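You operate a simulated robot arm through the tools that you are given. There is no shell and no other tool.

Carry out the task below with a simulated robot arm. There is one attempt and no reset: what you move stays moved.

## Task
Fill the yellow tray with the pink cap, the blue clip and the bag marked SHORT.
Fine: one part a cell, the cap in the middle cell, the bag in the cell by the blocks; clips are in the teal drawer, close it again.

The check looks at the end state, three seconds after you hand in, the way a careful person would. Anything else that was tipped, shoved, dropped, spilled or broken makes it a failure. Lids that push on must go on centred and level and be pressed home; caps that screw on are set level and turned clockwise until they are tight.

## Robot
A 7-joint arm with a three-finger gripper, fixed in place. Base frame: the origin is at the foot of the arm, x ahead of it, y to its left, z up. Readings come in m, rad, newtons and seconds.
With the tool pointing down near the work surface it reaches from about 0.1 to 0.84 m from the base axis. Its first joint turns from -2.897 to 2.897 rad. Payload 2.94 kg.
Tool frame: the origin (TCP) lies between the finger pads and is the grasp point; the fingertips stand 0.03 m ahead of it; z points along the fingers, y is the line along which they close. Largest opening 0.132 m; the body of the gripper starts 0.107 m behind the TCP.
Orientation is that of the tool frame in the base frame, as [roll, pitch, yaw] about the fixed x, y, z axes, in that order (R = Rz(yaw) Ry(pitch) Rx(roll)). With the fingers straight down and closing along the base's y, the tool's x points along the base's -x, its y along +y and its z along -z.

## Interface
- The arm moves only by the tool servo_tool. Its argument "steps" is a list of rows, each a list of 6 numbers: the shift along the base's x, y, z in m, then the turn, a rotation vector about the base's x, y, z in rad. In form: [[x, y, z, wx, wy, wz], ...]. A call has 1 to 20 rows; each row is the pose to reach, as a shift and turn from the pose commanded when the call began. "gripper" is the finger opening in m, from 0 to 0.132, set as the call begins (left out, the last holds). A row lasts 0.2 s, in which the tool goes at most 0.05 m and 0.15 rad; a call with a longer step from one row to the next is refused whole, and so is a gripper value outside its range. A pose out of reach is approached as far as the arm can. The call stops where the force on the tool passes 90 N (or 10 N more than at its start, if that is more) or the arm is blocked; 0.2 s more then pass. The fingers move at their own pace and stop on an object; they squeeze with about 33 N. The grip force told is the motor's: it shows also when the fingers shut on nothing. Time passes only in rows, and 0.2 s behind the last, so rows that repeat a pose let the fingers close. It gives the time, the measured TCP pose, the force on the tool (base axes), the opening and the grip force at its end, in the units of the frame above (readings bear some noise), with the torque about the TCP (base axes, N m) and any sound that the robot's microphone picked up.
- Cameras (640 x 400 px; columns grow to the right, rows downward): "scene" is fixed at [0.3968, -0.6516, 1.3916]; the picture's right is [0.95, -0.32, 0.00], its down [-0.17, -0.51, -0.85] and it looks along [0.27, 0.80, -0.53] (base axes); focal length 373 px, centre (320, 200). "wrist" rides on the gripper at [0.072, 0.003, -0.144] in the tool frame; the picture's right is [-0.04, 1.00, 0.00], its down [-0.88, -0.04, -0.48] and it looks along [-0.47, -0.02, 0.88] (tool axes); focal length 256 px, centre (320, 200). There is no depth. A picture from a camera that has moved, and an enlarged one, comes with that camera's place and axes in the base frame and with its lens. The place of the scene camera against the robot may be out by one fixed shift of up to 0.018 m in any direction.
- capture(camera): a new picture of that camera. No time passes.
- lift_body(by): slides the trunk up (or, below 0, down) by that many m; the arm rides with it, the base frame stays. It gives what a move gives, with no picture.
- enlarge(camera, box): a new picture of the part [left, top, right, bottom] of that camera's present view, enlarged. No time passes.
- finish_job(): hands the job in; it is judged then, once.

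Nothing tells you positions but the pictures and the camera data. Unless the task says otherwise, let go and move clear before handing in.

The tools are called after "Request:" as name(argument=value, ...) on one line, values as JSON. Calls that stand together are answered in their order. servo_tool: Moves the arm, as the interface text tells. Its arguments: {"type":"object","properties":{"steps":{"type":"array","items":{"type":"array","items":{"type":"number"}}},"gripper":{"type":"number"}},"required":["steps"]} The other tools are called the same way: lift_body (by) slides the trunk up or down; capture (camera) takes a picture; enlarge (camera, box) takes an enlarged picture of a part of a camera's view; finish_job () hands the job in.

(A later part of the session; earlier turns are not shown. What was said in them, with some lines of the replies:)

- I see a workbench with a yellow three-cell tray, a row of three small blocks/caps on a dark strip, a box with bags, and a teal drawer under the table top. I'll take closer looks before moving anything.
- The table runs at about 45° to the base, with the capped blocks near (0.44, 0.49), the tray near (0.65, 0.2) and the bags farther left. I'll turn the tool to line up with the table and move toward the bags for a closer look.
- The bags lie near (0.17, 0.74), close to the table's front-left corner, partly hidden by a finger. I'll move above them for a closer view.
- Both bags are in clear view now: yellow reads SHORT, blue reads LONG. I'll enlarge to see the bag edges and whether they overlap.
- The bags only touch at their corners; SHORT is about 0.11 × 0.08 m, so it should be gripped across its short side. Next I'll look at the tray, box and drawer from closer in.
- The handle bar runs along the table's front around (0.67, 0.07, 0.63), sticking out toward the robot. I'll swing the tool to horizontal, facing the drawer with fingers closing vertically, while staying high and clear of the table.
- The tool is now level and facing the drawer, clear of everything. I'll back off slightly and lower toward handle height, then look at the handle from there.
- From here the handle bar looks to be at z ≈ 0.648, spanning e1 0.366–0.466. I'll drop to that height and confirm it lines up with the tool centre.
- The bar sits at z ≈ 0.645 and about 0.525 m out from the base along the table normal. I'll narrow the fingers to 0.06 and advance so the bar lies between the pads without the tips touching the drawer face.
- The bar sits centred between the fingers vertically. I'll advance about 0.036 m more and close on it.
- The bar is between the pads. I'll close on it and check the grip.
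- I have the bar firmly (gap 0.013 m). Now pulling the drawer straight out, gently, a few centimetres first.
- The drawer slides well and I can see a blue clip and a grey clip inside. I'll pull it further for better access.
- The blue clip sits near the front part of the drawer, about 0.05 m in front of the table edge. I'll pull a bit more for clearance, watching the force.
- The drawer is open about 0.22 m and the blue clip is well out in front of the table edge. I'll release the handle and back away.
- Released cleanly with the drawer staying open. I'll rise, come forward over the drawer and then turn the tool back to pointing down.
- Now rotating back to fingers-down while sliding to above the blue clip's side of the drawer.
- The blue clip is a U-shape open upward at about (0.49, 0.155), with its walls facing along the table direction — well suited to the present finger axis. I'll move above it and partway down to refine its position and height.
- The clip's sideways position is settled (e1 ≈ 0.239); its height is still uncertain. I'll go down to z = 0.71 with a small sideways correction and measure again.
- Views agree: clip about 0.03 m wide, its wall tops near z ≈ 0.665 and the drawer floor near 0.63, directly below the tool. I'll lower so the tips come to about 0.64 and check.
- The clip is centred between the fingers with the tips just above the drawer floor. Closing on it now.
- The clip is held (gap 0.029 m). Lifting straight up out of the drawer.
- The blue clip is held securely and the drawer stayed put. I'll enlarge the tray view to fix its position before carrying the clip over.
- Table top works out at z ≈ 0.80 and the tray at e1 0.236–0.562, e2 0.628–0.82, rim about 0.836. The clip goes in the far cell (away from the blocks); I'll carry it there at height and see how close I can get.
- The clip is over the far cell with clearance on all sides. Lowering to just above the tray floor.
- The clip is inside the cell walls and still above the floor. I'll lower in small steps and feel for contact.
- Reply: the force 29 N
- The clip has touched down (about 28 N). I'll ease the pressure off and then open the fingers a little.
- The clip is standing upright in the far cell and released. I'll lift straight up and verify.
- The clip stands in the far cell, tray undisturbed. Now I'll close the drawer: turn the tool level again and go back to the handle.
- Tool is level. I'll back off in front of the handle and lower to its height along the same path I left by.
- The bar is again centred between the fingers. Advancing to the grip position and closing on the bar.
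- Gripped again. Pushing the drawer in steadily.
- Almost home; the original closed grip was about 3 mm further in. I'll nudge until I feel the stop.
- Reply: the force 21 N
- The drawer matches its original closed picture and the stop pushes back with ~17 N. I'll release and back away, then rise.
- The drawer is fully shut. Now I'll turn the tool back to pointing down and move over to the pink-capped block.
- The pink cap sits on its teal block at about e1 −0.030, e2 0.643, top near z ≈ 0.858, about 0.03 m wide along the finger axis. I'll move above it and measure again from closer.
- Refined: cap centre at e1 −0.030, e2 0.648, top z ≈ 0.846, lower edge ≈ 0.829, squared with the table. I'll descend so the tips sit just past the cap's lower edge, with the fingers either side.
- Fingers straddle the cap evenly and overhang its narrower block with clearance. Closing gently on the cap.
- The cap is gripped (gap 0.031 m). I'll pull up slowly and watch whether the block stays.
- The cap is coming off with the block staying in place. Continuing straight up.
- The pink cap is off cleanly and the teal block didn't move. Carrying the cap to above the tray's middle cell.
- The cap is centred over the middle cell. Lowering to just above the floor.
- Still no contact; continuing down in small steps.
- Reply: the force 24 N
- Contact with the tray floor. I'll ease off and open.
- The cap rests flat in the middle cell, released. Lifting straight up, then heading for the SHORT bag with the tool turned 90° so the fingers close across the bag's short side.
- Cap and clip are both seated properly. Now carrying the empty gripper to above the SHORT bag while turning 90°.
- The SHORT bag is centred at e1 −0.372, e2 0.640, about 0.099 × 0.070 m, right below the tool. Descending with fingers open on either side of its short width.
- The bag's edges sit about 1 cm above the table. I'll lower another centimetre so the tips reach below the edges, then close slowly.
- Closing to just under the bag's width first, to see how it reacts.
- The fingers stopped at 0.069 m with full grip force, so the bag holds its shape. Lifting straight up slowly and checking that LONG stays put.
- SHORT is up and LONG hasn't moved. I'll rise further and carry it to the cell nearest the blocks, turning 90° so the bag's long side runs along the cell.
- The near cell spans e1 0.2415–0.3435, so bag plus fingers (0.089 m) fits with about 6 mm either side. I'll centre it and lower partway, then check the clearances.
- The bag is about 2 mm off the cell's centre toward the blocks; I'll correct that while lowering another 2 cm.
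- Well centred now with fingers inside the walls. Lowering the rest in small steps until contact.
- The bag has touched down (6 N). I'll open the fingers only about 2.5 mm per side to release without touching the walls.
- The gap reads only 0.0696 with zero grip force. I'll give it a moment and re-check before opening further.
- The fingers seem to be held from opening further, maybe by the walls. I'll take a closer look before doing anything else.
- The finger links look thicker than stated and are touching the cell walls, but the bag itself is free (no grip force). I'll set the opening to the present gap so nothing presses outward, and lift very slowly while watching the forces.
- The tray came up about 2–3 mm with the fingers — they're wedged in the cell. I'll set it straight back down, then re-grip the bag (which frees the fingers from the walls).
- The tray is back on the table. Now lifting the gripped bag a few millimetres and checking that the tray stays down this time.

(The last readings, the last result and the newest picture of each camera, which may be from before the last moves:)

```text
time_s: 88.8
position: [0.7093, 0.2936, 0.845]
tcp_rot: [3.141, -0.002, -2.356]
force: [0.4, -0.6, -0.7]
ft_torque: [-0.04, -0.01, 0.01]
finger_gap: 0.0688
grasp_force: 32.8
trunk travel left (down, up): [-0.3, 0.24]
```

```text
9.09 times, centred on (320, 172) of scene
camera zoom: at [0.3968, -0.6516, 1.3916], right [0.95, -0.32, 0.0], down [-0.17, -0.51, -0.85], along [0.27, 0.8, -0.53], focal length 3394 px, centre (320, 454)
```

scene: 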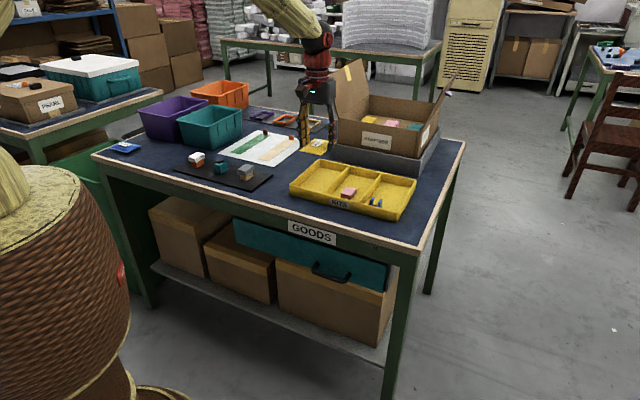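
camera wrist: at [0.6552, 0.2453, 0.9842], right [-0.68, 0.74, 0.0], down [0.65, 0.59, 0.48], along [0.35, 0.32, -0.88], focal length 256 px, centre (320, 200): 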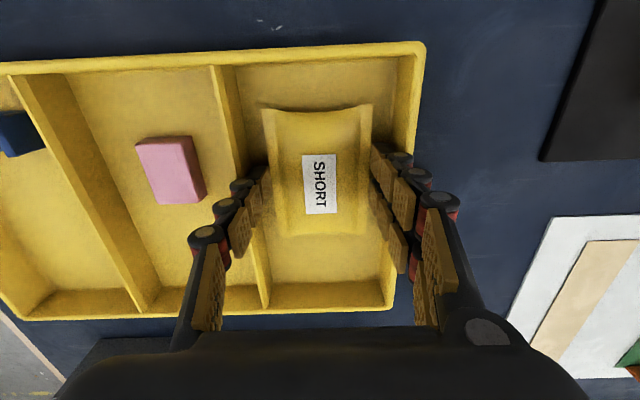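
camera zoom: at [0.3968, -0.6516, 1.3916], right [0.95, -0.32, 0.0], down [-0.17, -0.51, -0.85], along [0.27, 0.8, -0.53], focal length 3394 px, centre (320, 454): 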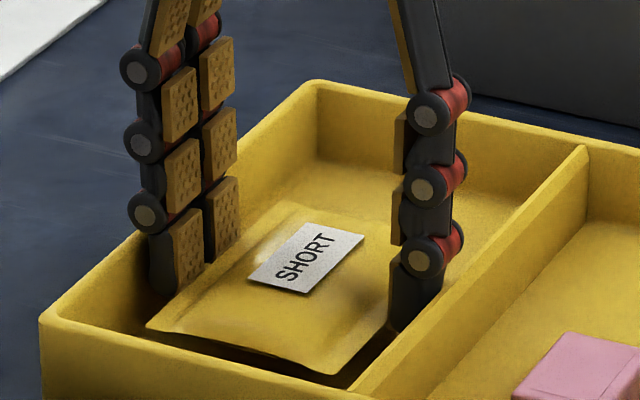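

The tray stays down when the bag is gripped, but there's no room to open the fingers across this width in the cell. I'll take the bag out, set it down on open table near its old spot, and re-grip it end-to-end so the fingers have room along the cell's length.

Request:
servo_tool(steps=[[0, 0, 0.03, 0, 0, 0], [0, 0, 0.075, 0, 0, 0], [0, 0, 0.12, 0, 0, 0], [-0.0337, 0.0262, 0.12, 0, 0, 0], [-0.0675, 0.0525, 0.12, 0, 0, 0], [-0.1012, 0.0788, 0.12, 0, 0, 0], [-0.135, 0.105, 0.12, 0, 0, 0], [-0.1687, 0.1312, 0.12, 0, 0, 0], [-0.2025, 0.1575, 0.12, 0, 0, 0], [-0.2362, 0.1838, 0.12, 0, 0, 0], [-0.27, 0.21, 0.12, 0, 0, 0], [-0.3037, 0.2362, 0.12, 0, 0, 0], [-0.3374, 0.2625, 0.12, 0, 0, 0], [-0.3712, 0.2887, 0.12, 0, 0, 0], [-0.4049, 0.315, 0.12, 0, 0, 0], [-0.4387, 0.3412, 0.12, 0, 0, 0], [-0.4724, 0.3675, 0.12, 0, 0, 0], [-0.4724, 0.3675, 0.1, 0, 0, 0]])

Request:
capture(camera="wrist")

Request:
capture(camera="scene")

```text
time_s: 92.6
position: [0.2356, 0.6639, 0.945]
tcp_rot: [3.141, 0.0, -2.358]
force: [0.4, 0.1, -0.3]
ft_torque: [0.0, 0.03, -0.02]
finger_gap: 0.0692
grasp_force: 33.1
trunk travel left (down, up): [-0.3, 0.24]
```

```text
taken
camera wrist: at [0.1822, 0.6148, 1.0897], right [-0.68, 0.74, 0.0], down [0.65, 0.59, 0.48], along [0.35, 0.32, -0.88], focal length 256 px, centre (320, 200)
```

wrist: 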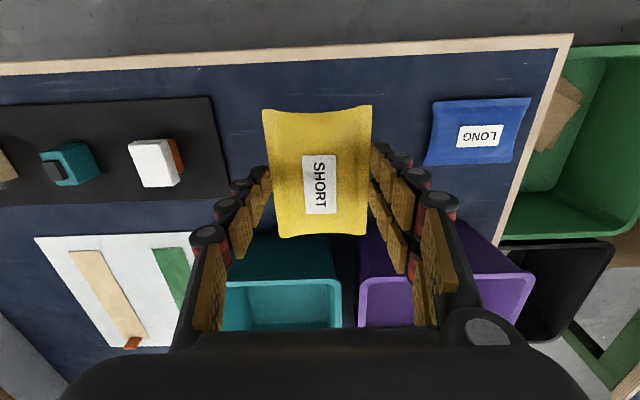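

```text
taken
```

scene: 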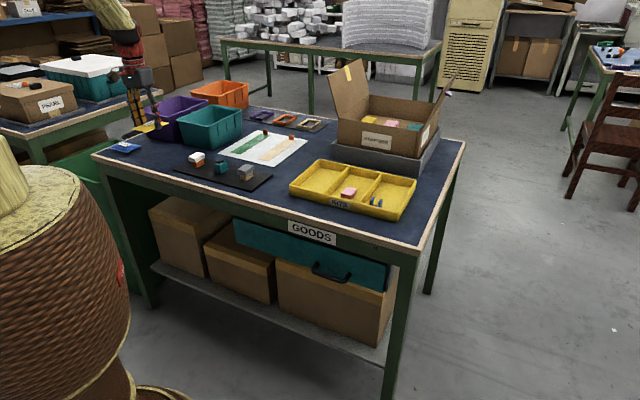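

Clear table is below, with LONG and the mat both at a safe distance. Lowering the bag to the table.

Request:
servo_tool(steps=[[0, 0, -0.04, 0, 0, 0], [0, 0, -0.08, 0, 0, 0], [0, 0, -0.1, 0, 0, 0], [0, 0, -0.104, 0, 0, 0]])

Request:
servo_tool(steps=[[0, 0, -0.002, 0, 0, 0]])

Request:
servo_tool(steps=[[0, 0, -0.002, 0, 0, 0]])

```text
time_s: 93.6
position: [0.2364, 0.6623, 0.8429]
tcp_rot: [3.141, 0.001, -2.357]
force: [-0.4, 0.2, -0.1]
ft_torque: [-0.04, 0.02, 0.02]
finger_gap: 0.0688
grasp_force: 32.6
trunk travel left (down, up): [-0.3, 0.24]
```

```text
time_s: 94.0
position: [0.2359, 0.6623, 0.8399]
tcp_rot: [3.141, 0.0, -2.356]
force: [0.7, -0.6, -0.3]
ft_torque: [0.0, 0.03, 0.05]
finger_gap: 0.069
grasp_force: 32.7
trunk travel left (down, up): [-0.3, 0.24]
```

```text
time_s: 94.4
position: [0.2363, 0.6606, 0.8376]
tcp_rot: [-3.141, 0.0, -2.357]
force: [0.1, -0.4, -0.7]
ft_torque: [0.02, 0.02, 0.02]
finger_gap: 0.0691
grasp_force: 33.3
trunk travel left (down, up): [-0.3, 0.24]
```

Request:
servo_tool(steps=[[0, 0, -0.002, 0, 0, 0]])

Request:
servo_tool(steps=[[0, 0, -0.001, 0, 0, 0]])

```text
time_s: 94.8
position: [0.236, 0.6612, 0.8357]
tcp_rot: [3.14, 0.001, -2.355]
force: [-0.5, 0.4, -0.4]
ft_torque: [-0.04, 0.01, 0.03]
finger_gap: 0.0687
grasp_force: 33.7
trunk travel left (down, up): [-0.3, 0.24]
```

```text
time_s: 95.2
position: [0.2363, 0.6617, 0.836]
tcp_rot: [-3.139, 0.001, -2.357]
force: [-0.5, -0.7, 4.7]
ft_torque: [-0.1, -0.06, -0.02]
finger_gap: 0.0689
grasp_force: 32.4
trunk travel left (down, up): [-0.3, 0.24]
```

The bag is on the table (4.7 N). Opening the fingers and rising clear.

Request:
servo_tool(gripper=0.1, steps=[[0, 0, 0.001, 0, 0, 0], [0, 0, 0.001, 0, 0, 0], [0, 0, 0.001, 0, 0, 0], [0, 0, 0.02, 0, 0, 0], [0, 0, 0.06, 0, 0, 0], [0, 0, 0.1, 0, 0, 0]])

Request:
capture(camera="wrist")

Request:
enlarge(camera="scene", box=[280, 140, 440, 240])

```text
time_s: 96.6
position: [0.2357, 0.6613, 0.9353]
tcp_rot: [-3.141, -0.002, -2.355]
force: [0.1, -2.3, -0.9]
ft_torque: [0.07, -0.02, -0.03]
finger_gap: 0.1004
grasp_force: 0.1
trunk travel left (down, up): [-0.3, 0.24]
```

```text
taken
camera wrist: at [0.1815, 0.6125, 1.0801], right [-0.68, 0.74, 0.0], down [0.65, 0.59, 0.47], along [0.35, 0.32, -0.88], focal length 256 px, centre (320, 200)
```

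wrist: 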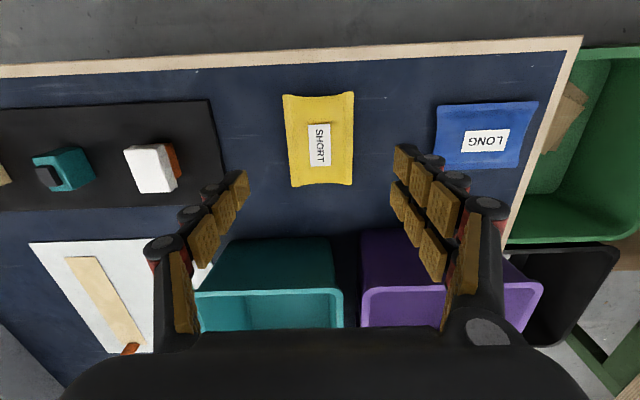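

```text
4.00 times, centred on (360, 190) of scene
camera zoom: at [0.3968, -0.6516, 1.3916], right [0.95, -0.32, 0.0], down [-0.17, -0.51, -0.85], along [0.27, 0.8, -0.53], focal length 1493 px, centre (160, 240)
```

zoom: 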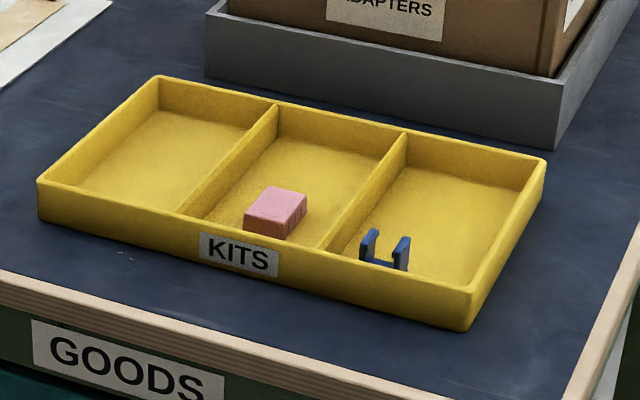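

The bag lies flat on open table, and the tray with cap and clip is unchanged. Now turning the tool 90° so the fingers close along the bag's long side.

Request:
servo_tool(gripper=0.12, steps=[[0, 0, 0, 0, 0, -0.1428], [0, 0, 0, 0, 0, -0.2856], [0, 0, 0, 0, 0, -0.4284], [0, 0, 0, 0, 0, -0.5712], [0, 0, 0, 0, 0, -0.714], [0, 0, 0, 0, 0, -0.8568], [0, 0, 0, 0, 0, -0.9996], [0, 0, 0, 0, 0, -1.1424], [0, 0, 0, 0, 0, -1.2852], [0, 0, 0, 0, 0, -1.428], [0, 0, 0, 0, 0, -1.5708]])

Request:
capture(camera="wrist")

Request:
enlarge(camera="wrist", box=[200, 60, 440, 210])

```text
time_s: 99.0
position: [0.2361, 0.6629, 0.935]
tcp_rot: [3.141, 0.0, 2.353]
force: [0.4, 0.3, -0.1]
ft_torque: [-0.03, -0.03, 0.0]
finger_gap: 0.12
grasp_force: 0.0
trunk travel left (down, up): [-0.3, 0.24]
```

```text
taken
camera wrist: at [0.1878, 0.7156, 1.0792], right [0.74, 0.67, 0.0], down [0.59, -0.65, 0.48], along [0.32, -0.35, -0.88], focal length 256 px, centre (320, 200)
```

wrist: 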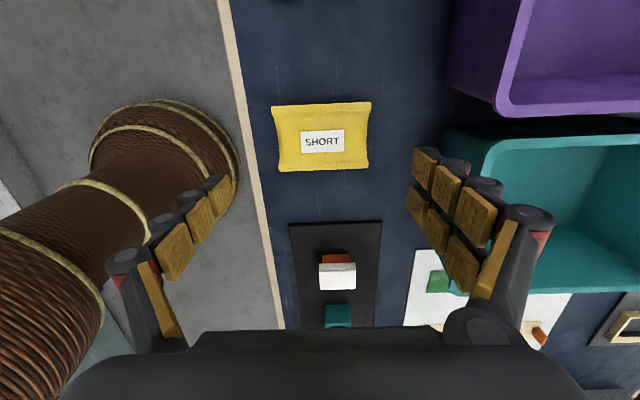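

```text
2.67 times, centred on (320, 135) of wrist
camera zoom: at [0.1878, 0.7156, 1.0792], right [0.74, 0.67, 0.0], down [0.59, -0.65, 0.48], along [0.32, -0.35, -0.88], focal length 683 px, centre (320, 373)
```

zoom: 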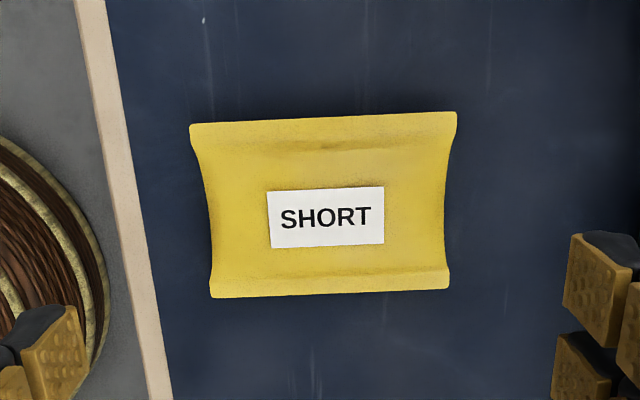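

The bag is centred at e1 −0.303, e2 0.638, nicely below the tool. Descending with the fingers open around its ends.

Request:
servo_tool(steps=[[0.0007, 0.0028, -0.03, 0, 0, 0], [0.0007, 0.0028, -0.06, 0, 0, 0], [0.0007, 0.0028, -0.085, 0, 0, 0], [0.0007, 0.0028, -0.085, 0, 0, 0]])

Request:
capture(camera="wrist")

Request:
enlarge(camera="scene", box=[90, 100, 230, 188])

```text
time_s: 100.0
position: [0.2375, 0.6652, 0.8502]
tcp_rot: [3.141, -0.001, 2.356]
force: [-0.1, 0.7, -0.1]
ft_torque: [-0.02, 0.01, -0.03]
finger_gap: 0.12
grasp_force: 0.1
trunk travel left (down, up): [-0.3, 0.24]
```

```text
taken
camera wrist: at [0.1882, 0.7188, 0.9946], right [0.74, 0.68, 0.0], down [0.59, -0.65, 0.48], along [0.32, -0.35, -0.88], focal length 256 px, centre (320, 200)
```

wrist: 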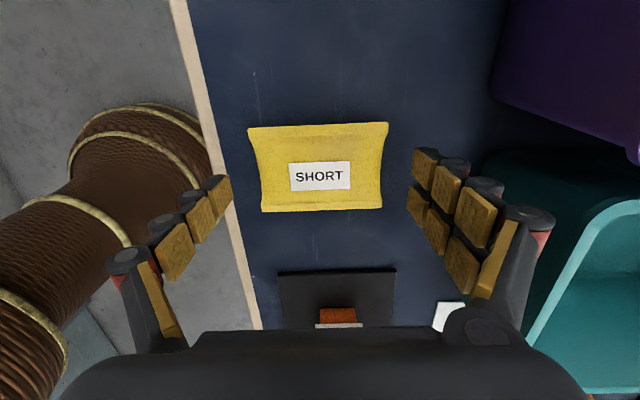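

```text
4.55 times, centred on (160, 144) of scene
camera zoom: at [0.3968, -0.6516, 1.3916], right [0.95, -0.32, 0.0], down [-0.17, -0.51, -0.85], along [0.27, 0.8, -0.53], focal length 1697 px, centre (1047, 454)
```

zoom: 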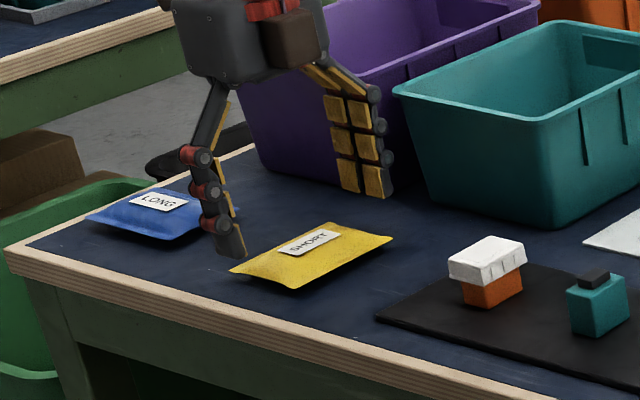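

Good alignment and clear of the bins. Lowering the last bit and closing along the bag's length.

Request:
servo_tool(steps=[[0, 0, -0.007, 0, 0, 0], [0, 0, -0.0135, 0, 0, 0], [0, 0, -0.0135, 0, 0, 0]])

Request:
servo_tool(gripper=0.088, steps=[[0, 0, 0, 0, 0, 0], [0, 0, 0, 0, 0, 0], [0, 0, 0, 0, 0, 0], [0, 0, 0, 0, 0, 0]])

Request:
capture(camera="wrist")

Request:
enlarge(camera="scene", box=[90, 110, 230, 198])

```text
time_s: 100.8
position: [0.2375, 0.6648, 0.8363]
tcp_rot: [-3.139, -0.002, 2.356]
force: [0.4, -0.2, 0.8]
ft_torque: [0.01, 0.0, 0.02]
finger_gap: 0.1201
grasp_force: 0.1
trunk travel left (down, up): [-0.3, 0.24]
```

```text
time_s: 101.8
position: [0.2374, 0.6653, 0.8386]
tcp_rot: [3.14, -0.002, 2.357]
force: [-0.2, 0.0, 10.9]
ft_torque: [0.01, 0.0, -0.02]
finger_gap: 0.0907
grasp_force: 12.8
trunk travel left (down, up): [-0.3, 0.24]
```

```text
taken
camera wrist: at [0.188, 0.7186, 0.9823], right [0.74, 0.68, 0.0], down [0.59, -0.65, 0.47], along [0.32, -0.35, -0.88], focal length 256 px, centre (320, 200)
```

wrist: 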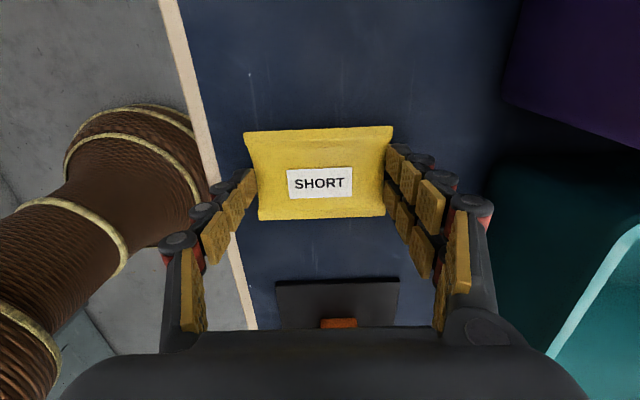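

```text
4.55 times, centred on (160, 154) of scene
camera zoom: at [0.3968, -0.6516, 1.3916], right [0.95, -0.32, 0.0], down [-0.17, -0.51, -0.85], along [0.27, 0.8, -0.53], focal length 1697 px, centre (1047, 409)
```

zoom: 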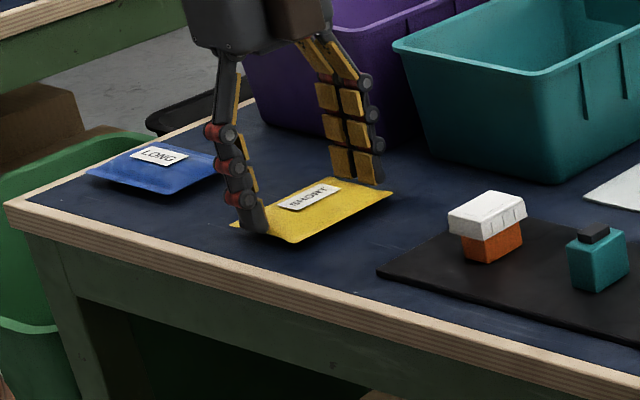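

The gap is 0.091 but the tool is being pushed up about 2 mm, so the pads are riding on the bag's curved end. I'll look closer before deciding.

Request:
enlarge(camera="wrist", box=[220, 110, 420, 235])

Request:
enlarge(camera="scene", box=[130, 140, 190, 177])

```text
3.20 times, centred on (320, 172) of wrist
camera zoom: at [0.188, 0.7186, 0.9823], right [0.74, 0.68, 0.0], down [0.59, -0.65, 0.47], along [0.32, -0.35, -0.88], focal length 819 px, centre (320, 288)
```

zoom: 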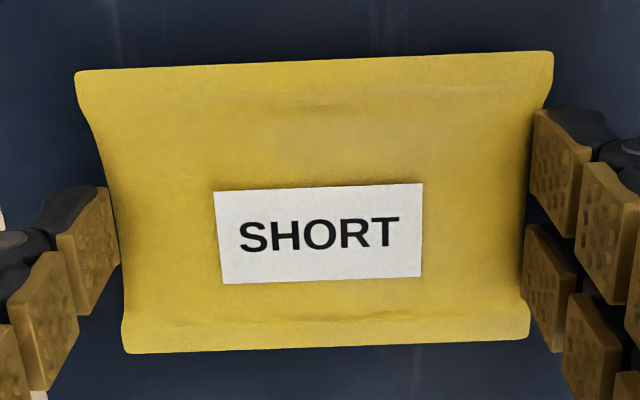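

```text
10.67 times, centred on (160, 158) of scene
camera zoom: at [0.3968, -0.6516, 1.3916], right [0.95, -0.32, 0.0], down [-0.17, -0.51, -0.85], along [0.27, 0.8, -0.53], focal length 3982 px, centre (2027, 643)
```

zoom: 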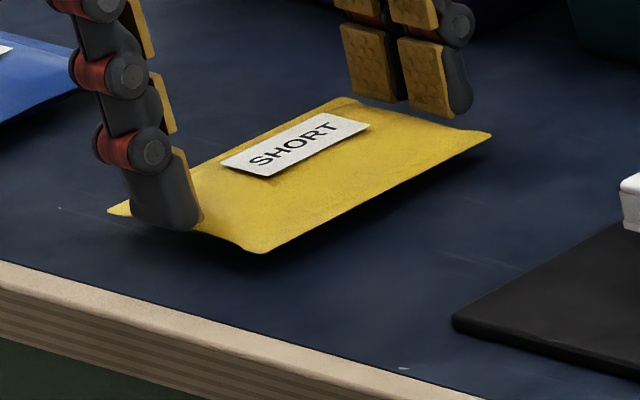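

The bag's ends are sloped there, so an end-to-end grip won't hold. But looking at the finger shape, it's the knuckles about 2 cm above the tips that wedged on the rim; gripping the bag across its short side a little higher, and releasing with the knuckles just above the rim, gives enough room. Releasing now.

Request:
servo_tool(gripper=0.12, steps=[[0, 0, 0, 0, 0, 0], [0, 0, 0, 0, 0, 0], [0, 0, 0, 0, 0, 0], [0, 0, 0.03, 0, 0, 0], [0, 0, 0.07, 0, 0, 0], [0, 0, 0.1, 0, 0, 0]])

Request:
servo_tool(gripper=0.1, steps=[[0, 0, 0, 0, 0, 0.1428], [0, 0, 0, 0, 0, 0.2856], [0, 0, 0, 0, 0, 0.4284], [0, 0, 0, 0, 0, 0.5712], [0, 0, 0, 0, 0, 0.714], [0, 0, 0, 0, 0, 0.8568], [0, 0, 0, 0, 0, 0.9996], [0, 0, 0, 0, 0, 1.1424], [0, 0, 0, 0, 0, 1.2852], [0, 0, 0, 0, 0, 1.428], [0, 0, 0, 0, 0, 1.5708]])

Request:
capture(camera="wrist")

Request:
enlarge(camera="wrist", box=[220, 70, 420, 195])

```text
time_s: 103.2
position: [0.2362, 0.6634, 0.9385]
tcp_rot: [-3.139, 0.002, 2.356]
force: [-0.4, -0.7, -1.1]
ft_torque: [0.04, -0.04, 0.03]
finger_gap: 0.1201
grasp_force: 0.1
trunk travel left (down, up): [-0.3, 0.24]
```

```text
time_s: 105.6
position: [0.2367, 0.6645, 0.9368]
tcp_rot: [-3.141, -0.002, -2.354]
force: [0.1, -0.3, -0.7]
ft_torque: [0.01, 0.01, 0.02]
finger_gap: 0.1
grasp_force: 0.0
trunk travel left (down, up): [-0.3, 0.24]
```

```text
taken
camera wrist: at [0.1834, 0.6159, 1.0808], right [-0.68, 0.74, 0.0], down [0.65, 0.6, 0.48], along [0.35, 0.32, -0.88], focal length 256 px, centre (320, 200)
```

wrist: 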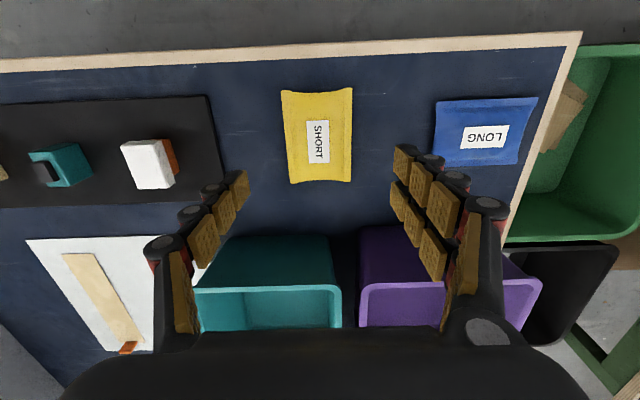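

```text
3.20 times, centred on (320, 132) of wrist
camera zoom: at [0.1834, 0.6159, 1.0808], right [-0.68, 0.74, 0.0], down [0.65, 0.6, 0.48], along [0.35, 0.32, -0.88], focal length 819 px, centre (320, 416)
```

zoom: 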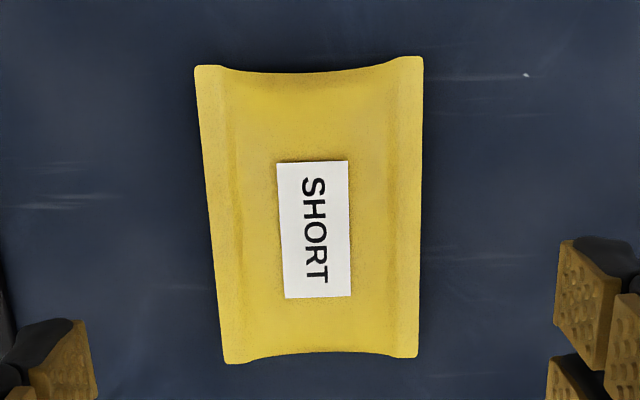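

The bag is still flat and square, centred under the tool. Descending to a slightly higher grip height (z = 0.839) and closing across the short side.

Request:
servo_tool(steps=[[0, -0.001, -0.035, 0, 0, 0], [0, -0.001, -0.07, 0, 0, 0], [0, -0.001, -0.09, 0, 0, 0], [0, -0.001, -0.0975, 0, 0, 0], [0, -0.001, -0.0975, 0, 0, 0]])

Request:
servo_tool(gripper=0.064, steps=[[0, 0, 0, 0, 0, 0], [0, 0, 0, 0, 0, 0], [0, 0, 0, 0, 0, 0], [0, 0, 0, 0, 0, 0]])

Request:
enlarge(camera="scene", box=[110, 120, 210, 182])

```text
time_s: 106.8
position: [0.2373, 0.6631, 0.839]
tcp_rot: [-3.141, 0.0, -2.357]
force: [-0.4, 0.3, -0.5]
ft_torque: [-0.04, -0.02, -0.01]
finger_gap: 0.0998
grasp_force: 0.0
trunk travel left (down, up): [-0.3, 0.24]
```

```text
time_s: 107.8
position: [0.2384, 0.6634, 0.84]
tcp_rot: [3.141, 0.0, -2.356]
force: [-0.3, -1.7, 9.4]
ft_torque: [-0.02, 0.04, 0.01]
finger_gap: 0.0669
grasp_force: 6.9
trunk travel left (down, up): [-0.3, 0.24]
```

```text
6.40 times, centred on (160, 151) of scene
camera zoom: at [0.3968, -0.6516, 1.3916], right [0.95, -0.32, 0.0], down [-0.17, -0.51, -0.85], along [0.27, 0.8, -0.53], focal length 2389 px, centre (1344, 514)
```

zoom: 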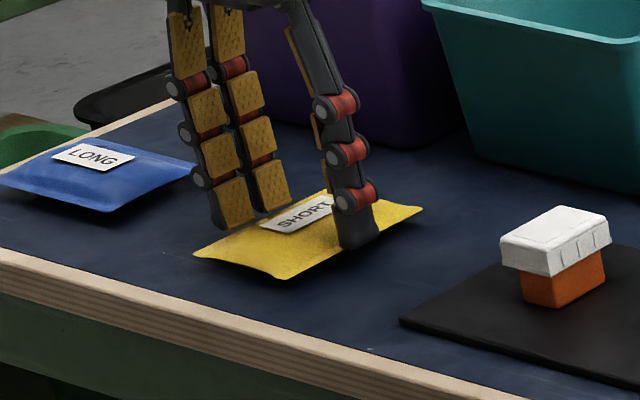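

At this height the pads ride up over the edge (gap too small, tool pushed up), so the lower grip at z ≈ 0.8355 is needed. Reopening, going 4 mm lower and gripping again.

Request:
servo_tool(gripper=0.1, steps=[[0, 0, 0, 0, 0, 0], [0, 0, 0, 0, 0, 0], [0, 0, 0, 0, 0, 0], [0, 0, -0.002, 0, 0, 0], [0, 0, -0.004, 0, 0, 0], [0, 0, -0.004, 0, 0, 0]])

Request:
enlarge(camera="wrist", box=[220, 90, 420, 215])

Request:
enlarge(camera="scene", box=[110, 120, 210, 182])

```text
time_s: 109.2
position: [0.2377, 0.6631, 0.8368]
tcp_rot: [-3.141, 0.001, -2.357]
force: [0.1, -0.7, -0.2]
ft_torque: [0.0, 0.02, -0.01]
finger_gap: 0.0999
grasp_force: 0.0
trunk travel left (down, up): [-0.3, 0.24]
```

```text
3.20 times, centred on (320, 152) of wrist
camera zoom: at [0.184, 0.6145, 0.9797], right [-0.68, 0.74, 0.0], down [0.65, 0.59, 0.48], along [0.35, 0.32, -0.88], focal length 819 px, centre (320, 352)
```

zoom: 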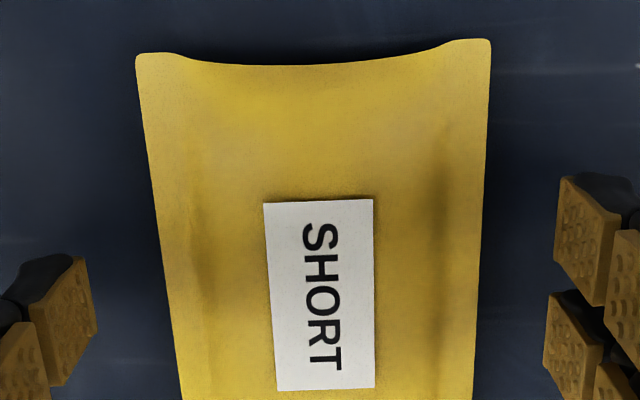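

```text
6.40 times, centred on (160, 151) of scene
camera zoom: at [0.3968, -0.6516, 1.3916], right [0.95, -0.32, 0.0], down [-0.17, -0.51, -0.85], along [0.27, 0.8, -0.53], focal length 2389 px, centre (1344, 514)
```

zoom: 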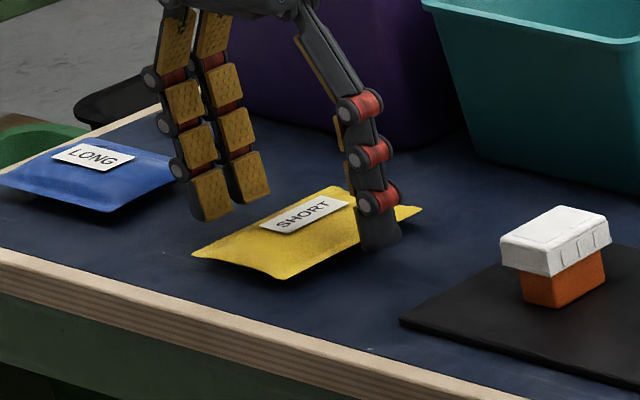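

Request:
servo_tool(steps=[[0, 0, -0.002, 0, 0, 0], [0, 0, -0.002, 0, 0, 0]])

Request:
servo_tool(gripper=0.064, steps=[[0, 0, 0, 0, 0, 0], [0, 0, 0, 0, 0, 0], [0, 0, 0, 0, 0, 0], [0, 0, 0, 0, 0, 0]])

```text
time_s: 109.8
position: [0.2365, 0.6637, 0.8348]
tcp_rot: [3.141, 0.0, -2.356]
force: [0.1, -1.0, -1.0]
ft_torque: [0.04, 0.03, 0.01]
finger_gap: 0.0998
grasp_force: 0.1
trunk travel left (down, up): [-0.3, 0.24]
```

```text
time_s: 110.8
position: [0.2376, 0.6632, 0.833]
tcp_rot: [3.14, 0.0, -2.356]
force: [-0.5, 0.0, 0.8]
ft_torque: [-0.01, 0.0, 0.01]
finger_gap: 0.0692
grasp_force: 33.4
trunk travel left (down, up): [-0.3, 0.24]
```

Solid grip again (0.069 m, 33 N). Lifting and carrying the bag back over the near cell.

Request:
servo_tool(steps=[[0, 0, 0.01, 0, 0, 0], [0, 0, 0.04, 0, 0, 0], [0, 0, 0.08, 0, 0, 0], [0, 0, 0.12, 0, 0, 0], [0.0337, -0.0263, 0.12, 0, 0, 0], [0.0673, -0.0526, 0.12, 0, 0, 0], [0.101, -0.0789, 0.12, 0, 0, 0], [0.1347, -0.1051, 0.12, 0, 0, 0], [0.1683, -0.1314, 0.12, 0, 0, 0], [0.202, -0.1577, 0.12, 0, 0, 0], [0.2357, -0.184, 0.12, 0, 0, 0], [0.2693, -0.2103, 0.12, 0, 0, 0], [0.303, -0.2366, 0.12, 0, 0, 0], [0.3366, -0.2629, 0.12, 0, 0, 0], [0.3703, -0.2891, 0.12, 0, 0, 0], [0.404, -0.3154, 0.12, 0, 0, 0], [0.4376, -0.3417, 0.12, 0, 0, 0], [0.4713, -0.368, 0.12, 0, 0, 0], [0.4713, -0.368, 0.09, 0, 0, 0], [0.4713, -0.368, 0.05, 0, 0, 0]])

Request:
enlarge(camera="wrist", box=[200, 30, 440, 180])

Request:
capture(camera="scene")

```text
time_s: 115.0
position: [0.7104, 0.2966, 0.8817]
tcp_rot: [3.141, 0.0, -2.357]
force: [0.1, 0.5, 1.4]
ft_torque: [-0.04, 0.04, -0.02]
finger_gap: 0.0688
grasp_force: 33.1
trunk travel left (down, up): [-0.3, 0.24]
```

```text
2.67 times, centred on (320, 105) of wrist
camera zoom: at [0.6562, 0.2473, 1.0262], right [-0.68, 0.74, 0.0], down [0.65, 0.59, 0.48], along [0.35, 0.32, -0.88], focal length 683 px, centre (320, 453)
```

zoom: 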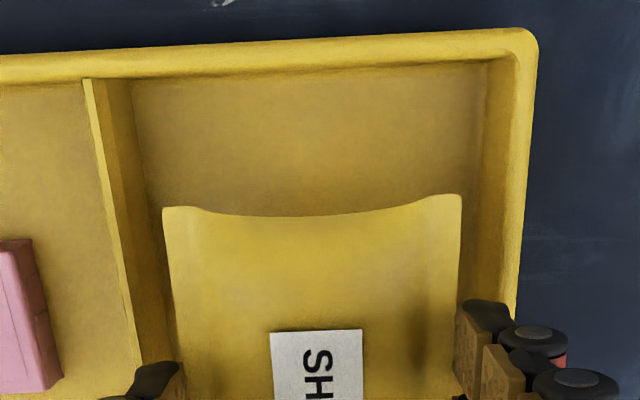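

```text
taken
```

scene: 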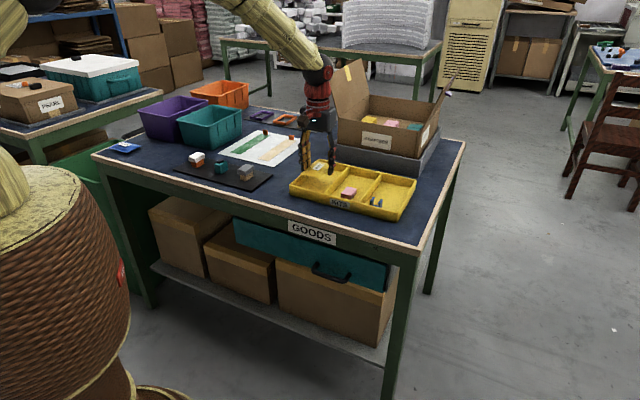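

The bag is centred over the near cell to within a millimetre. Lowering until the knuckles are just above the rim.

Request:
servo_tool(steps=[[0.0006, -0.0006, -0.012, 0, 0, 0], [0.0006, -0.0006, -0.024, 0, 0, 0], [0.0006, -0.0006, -0.032, 0, 0, 0], [0.0006, -0.0006, -0.032, 0, 0, 0]])

Request:
enlarge(camera="scene", box=[285, 150, 355, 194])

Request:
enlarge(camera="wrist", box=[200, 60, 440, 210])

```text
time_s: 116.0
position: [0.7103, 0.2947, 0.8513]
tcp_rot: [3.141, 0.0, -2.357]
force: [0.4, -0.3, -0.6]
ft_torque: [-0.02, -0.01, 0.0]
finger_gap: 0.069
grasp_force: 33.2
trunk travel left (down, up): [-0.3, 0.24]
```

```text
9.09 times, centred on (320, 172) of scene
camera zoom: at [0.3968, -0.6516, 1.3916], right [0.95, -0.32, 0.0], down [-0.17, -0.51, -0.85], along [0.27, 0.8, -0.53], focal length 3394 px, centre (320, 454)
```

zoom: 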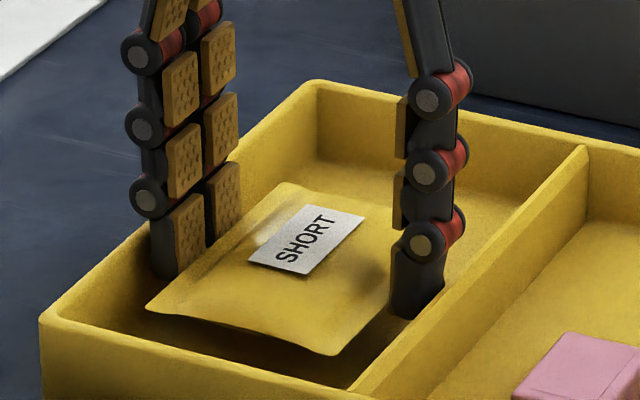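

```text
2.67 times, centred on (320, 135) of wrist
camera zoom: at [0.6564, 0.2457, 0.9949], right [-0.68, 0.74, 0.0], down [0.65, 0.59, 0.48], along [0.35, 0.32, -0.88], focal length 683 px, centre (320, 373)
```

zoom: 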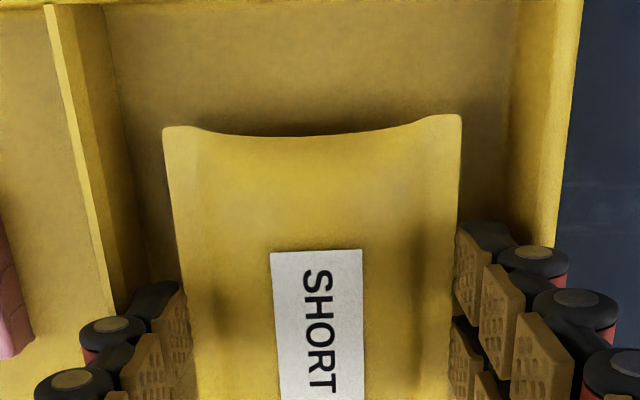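

The bag hangs level inside the walls, about a centimetre above the floor. I'll go 3 mm lower and then open slightly to let it settle in.

Request:
servo_tool(steps=[[0, 0, -0.003, 0, 0, 0], [0, 0, -0.003, 0, 0, 0]])

Request:
servo_tool(gripper=0.075, steps=[[0, 0, 0, 0, 0, 0], [0, 0, 0, 0, 0, 0], [0, 0, 0, 0, 0, 0]])

Request:
enlarge(camera="scene", box=[285, 150, 355, 194])

Request:
enlarge(camera="wrist", box=[200, 60, 440, 210])

```text
time_s: 116.6
position: [0.7096, 0.2937, 0.8485]
tcp_rot: [-3.141, -0.001, -2.357]
force: [-0.9, 0.5, -0.7]
ft_torque: [-0.01, -0.02, 0.0]
finger_gap: 0.069
grasp_force: 33.0
trunk travel left (down, up): [-0.3, 0.24]
```

```text
time_s: 117.4
position: [0.7103, 0.2949, 0.8482]
tcp_rot: [3.141, 0.0, -2.357]
force: [1.2, 0.0, 0.0]
ft_torque: [0.01, -0.01, -0.01]
finger_gap: 0.0735
grasp_force: 0.1
trunk travel left (down, up): [-0.3, 0.24]
```

```text
9.09 times, centred on (320, 172) of scene
camera zoom: at [0.3968, -0.6516, 1.3916], right [0.95, -0.32, 0.0], down [-0.17, -0.51, -0.85], along [0.27, 0.8, -0.53], focal length 3394 px, centre (320, 454)
```

zoom: 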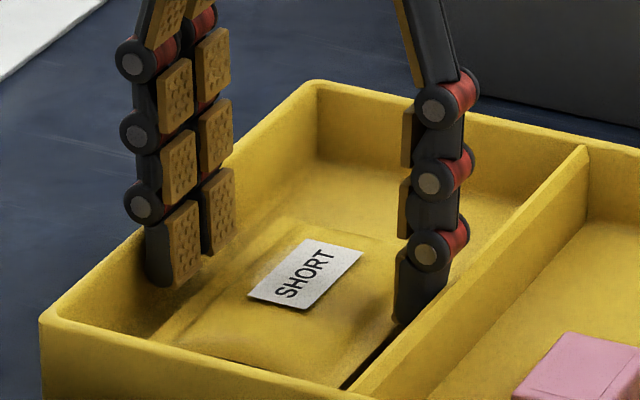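

```text
2.67 times, centred on (320, 135) of wrist
camera zoom: at [0.6563, 0.2454, 0.9915], right [-0.68, 0.74, 0.0], down [0.65, 0.59, 0.48], along [0.35, 0.32, -0.88], focal length 683 px, centre (320, 373)
```

zoom: 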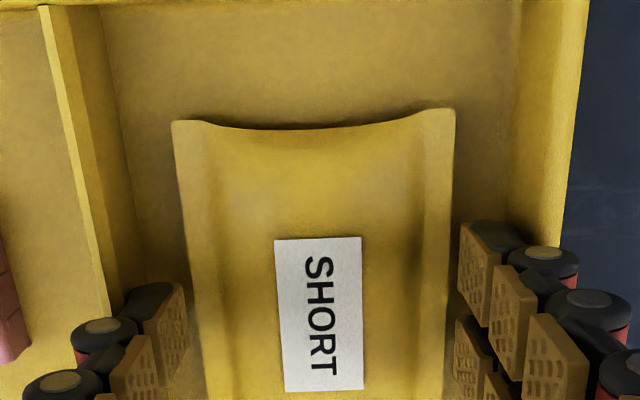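

The bag dropped flat into the cell. The gap reads slightly short of the command, so I'll close a hair to make sure the fingers aren't pressing on the walls, then lift a little and check the tray.

Request:
servo_tool(gripper=0.071, steps=[[0, 0, 0, 0, 0, 0], [0, 0, 0, 0, 0, 0]])

Request:
servo_tool(steps=[[0, 0, 0.004, 0, 0, 0]])

Request:
enlarge(camera="scene", box=[285, 150, 355, 194])

```text
time_s: 118.0
position: [0.7093, 0.2936, 0.8473]
tcp_rot: [-3.141, -0.001, -2.356]
force: [0.3, -0.1, -0.5]
ft_torque: [0.02, 0.0, 0.0]
finger_gap: 0.0711
grasp_force: 0.1
trunk travel left (down, up): [-0.3, 0.24]
```

```text
time_s: 118.4
position: [0.7098, 0.2935, 0.8513]
tcp_rot: [-3.141, -0.001, -2.357]
force: [0.3, -0.2, -0.5]
ft_torque: [0.01, 0.01, -0.03]
finger_gap: 0.0711
grasp_force: 0.1
trunk travel left (down, up): [-0.3, 0.24]
```

```text
9.09 times, centred on (320, 172) of scene
camera zoom: at [0.3968, -0.6516, 1.3916], right [0.95, -0.32, 0.0], down [-0.17, -0.51, -0.85], along [0.27, 0.8, -0.53], focal length 3394 px, centre (320, 454)
```

zoom: 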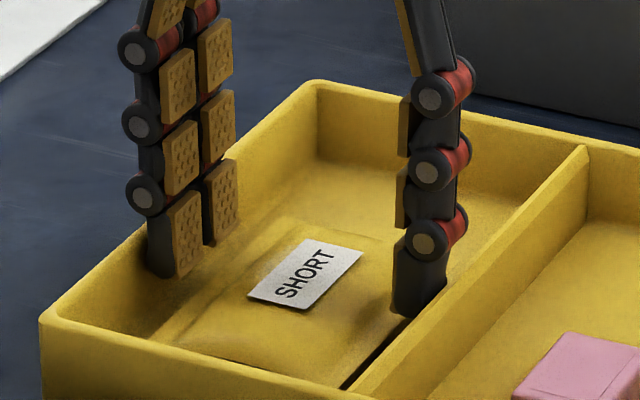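

The tray and bag stay put as the fingers rise. Lifting fully clear.

Request:
servo_tool(steps=[[0, 0, 0.01, 0, 0, 0], [0, 0, 0.03, 0, 0, 0], [0, 0, 0.07, 0, 0, 0], [0, 0, 0.11, 0, 0, 0], [-0.02, -0.02, 0.15, 0, 0, 0], [-0.05, -0.05, 0.17, 0, 0, 0], [-0.08, -0.08, 0.19, 0, 0, 0], [-0.11, -0.11, 0.2, 0, 0, 0]])

Request:
capture(camera="scene")

Request:
enlarge(camera="scene", box=[280, 140, 440, 240])

Request:
capture(camera="wrist")

```text
time_s: 120.2
position: [0.5979, 0.1855, 1.0519]
tcp_rot: [-3.142, 0.0, -2.356]
force: [-0.9, 0.3, 1.0]
ft_torque: [-0.02, -0.01, -0.03]
finger_gap: 0.0713
grasp_force: 0.0
trunk travel left (down, up): [-0.3, 0.24]
```

```text
taken
```

scene: 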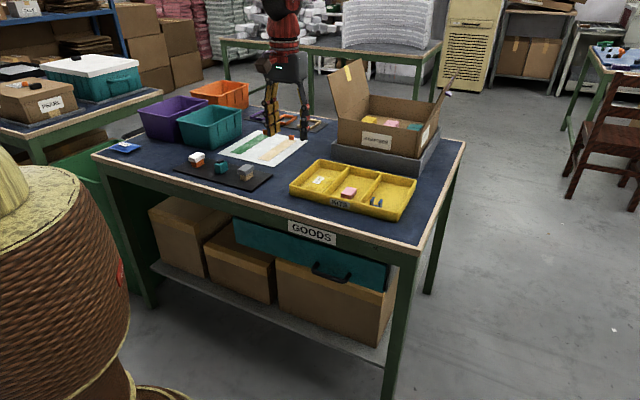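

```text
4.00 times, centred on (360, 190) of scene
camera zoom: at [0.3968, -0.6516, 1.3916], right [0.95, -0.32, 0.0], down [-0.17, -0.51, -0.85], along [0.27, 0.8, -0.53], focal length 1493 px, centre (160, 240)
```

zoom: 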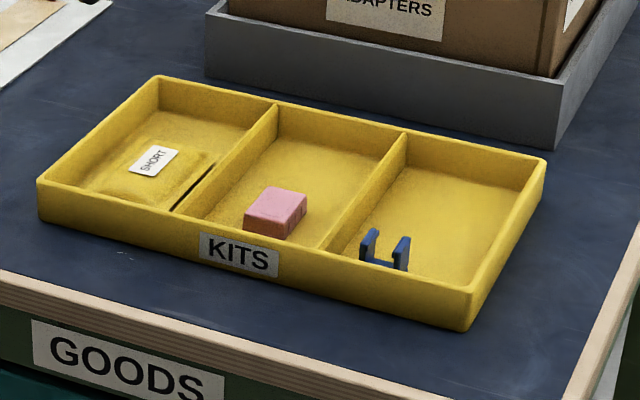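

```text
taken
camera wrist: at [0.5443, 0.1357, 1.1961], right [-0.68, 0.74, 0.0], down [0.65, 0.59, 0.48], along [0.35, 0.32, -0.88], focal length 256 px, centre (320, 200)
```

wrist: 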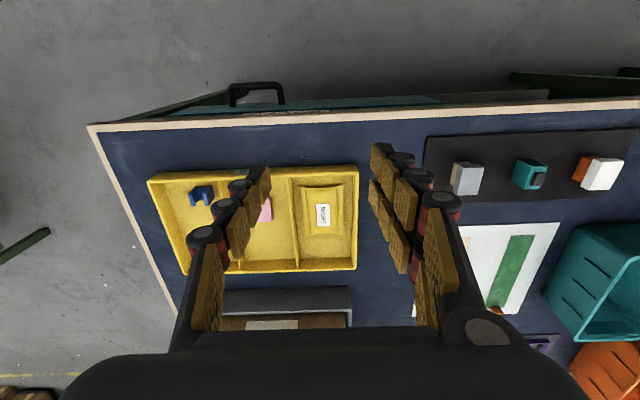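

All three parts are in their cells and flat. I'll do one last check of the drawer, the blocks and the LONG bag before handing in.

Request:
enlarge(camera="scene", box=[220, 200, 420, 325])

Request:
enlarge(camera="scene", box=[80, 70, 280, 195])

Request:
enlarge(camera="wrist", box=[130, 70, 370, 220])

```text
3.20 times, centred on (320, 262) of scene
camera zoom: at [0.3968, -0.6516, 1.3916], right [0.95, -0.32, 0.0], down [-0.17, -0.51, -0.85], along [0.27, 0.8, -0.53], focal length 1195 px, centre (320, 0)
```

zoom: 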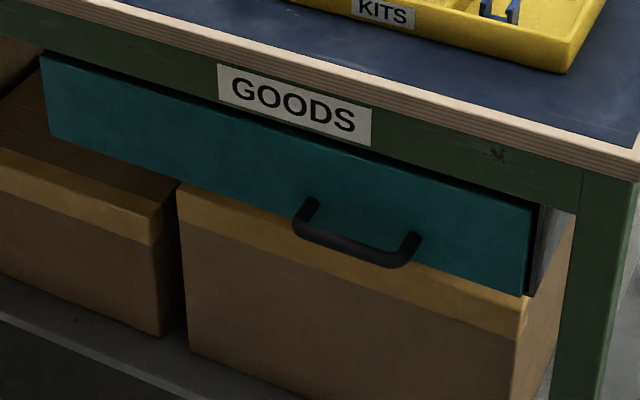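

```text
3.20 times, centred on (180, 132) of scene
camera zoom: at [0.3968, -0.6516, 1.3916], right [0.95, -0.32, 0.0], down [-0.17, -0.51, -0.85], along [0.27, 0.8, -0.53], focal length 1195 px, centre (768, 416)
```

zoom: 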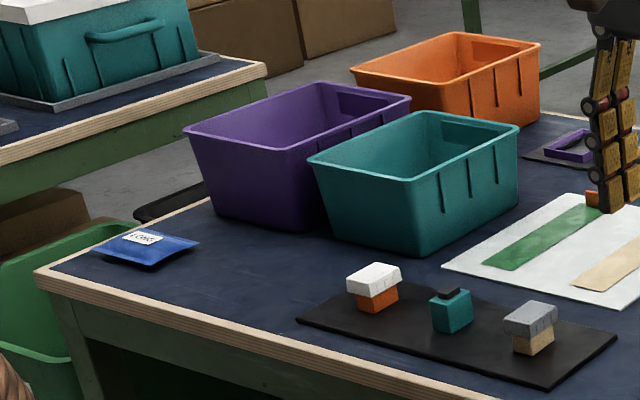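

```text
2.67 times, centred on (250, 145) of wrist
camera zoom: at [0.5443, 0.1357, 1.1961], right [-0.68, 0.74, 0.0], down [0.65, 0.59, 0.48], along [0.35, 0.32, -0.88], focal length 683 px, centre (507, 347)
```

zoom: 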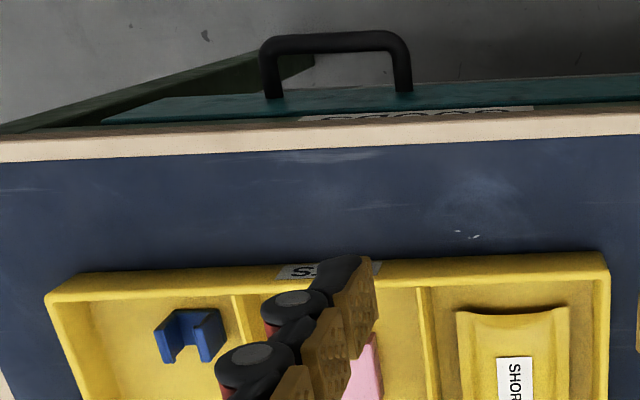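

Everything is as asked: the clip is in the far cell, the pink cap in the middle cell and the SHORT bag flat in the cell by the blocks. The drawer matches its original closed view. The other caps, blocks and the LONG bag look undisturbed, and the gripper is clear, so I'm handing in.

Request:
finish_job()

```text
The job is handed in.
```

The yellow tray is filled and the job is handed in; no result has come back yet.

- **Bag:** the bag marked SHORT lies flat in the cell by the blocks.
- **Cap:** the pink cap is in the middle cell, and the teal block it came off stayed in place.
- **Clip:** the blue clip is in the remaining cell. The teal drawer is pushed shut and looks the same as it did at the start.

**Bag placement:** on the first try the fingers caught on the cell walls and lifted the tray 2–3 mm. I set the tray straight back down. It may have shifted by a millimetre or so, and the cap and clip did not move.

I then put the bag on open table, gripped it again and let it drop about a centimetre into the cell. It landed flat.

The LONG bag and the other two capped blocks look undisturbed in the last pictures, and the arm is clear of the tray.
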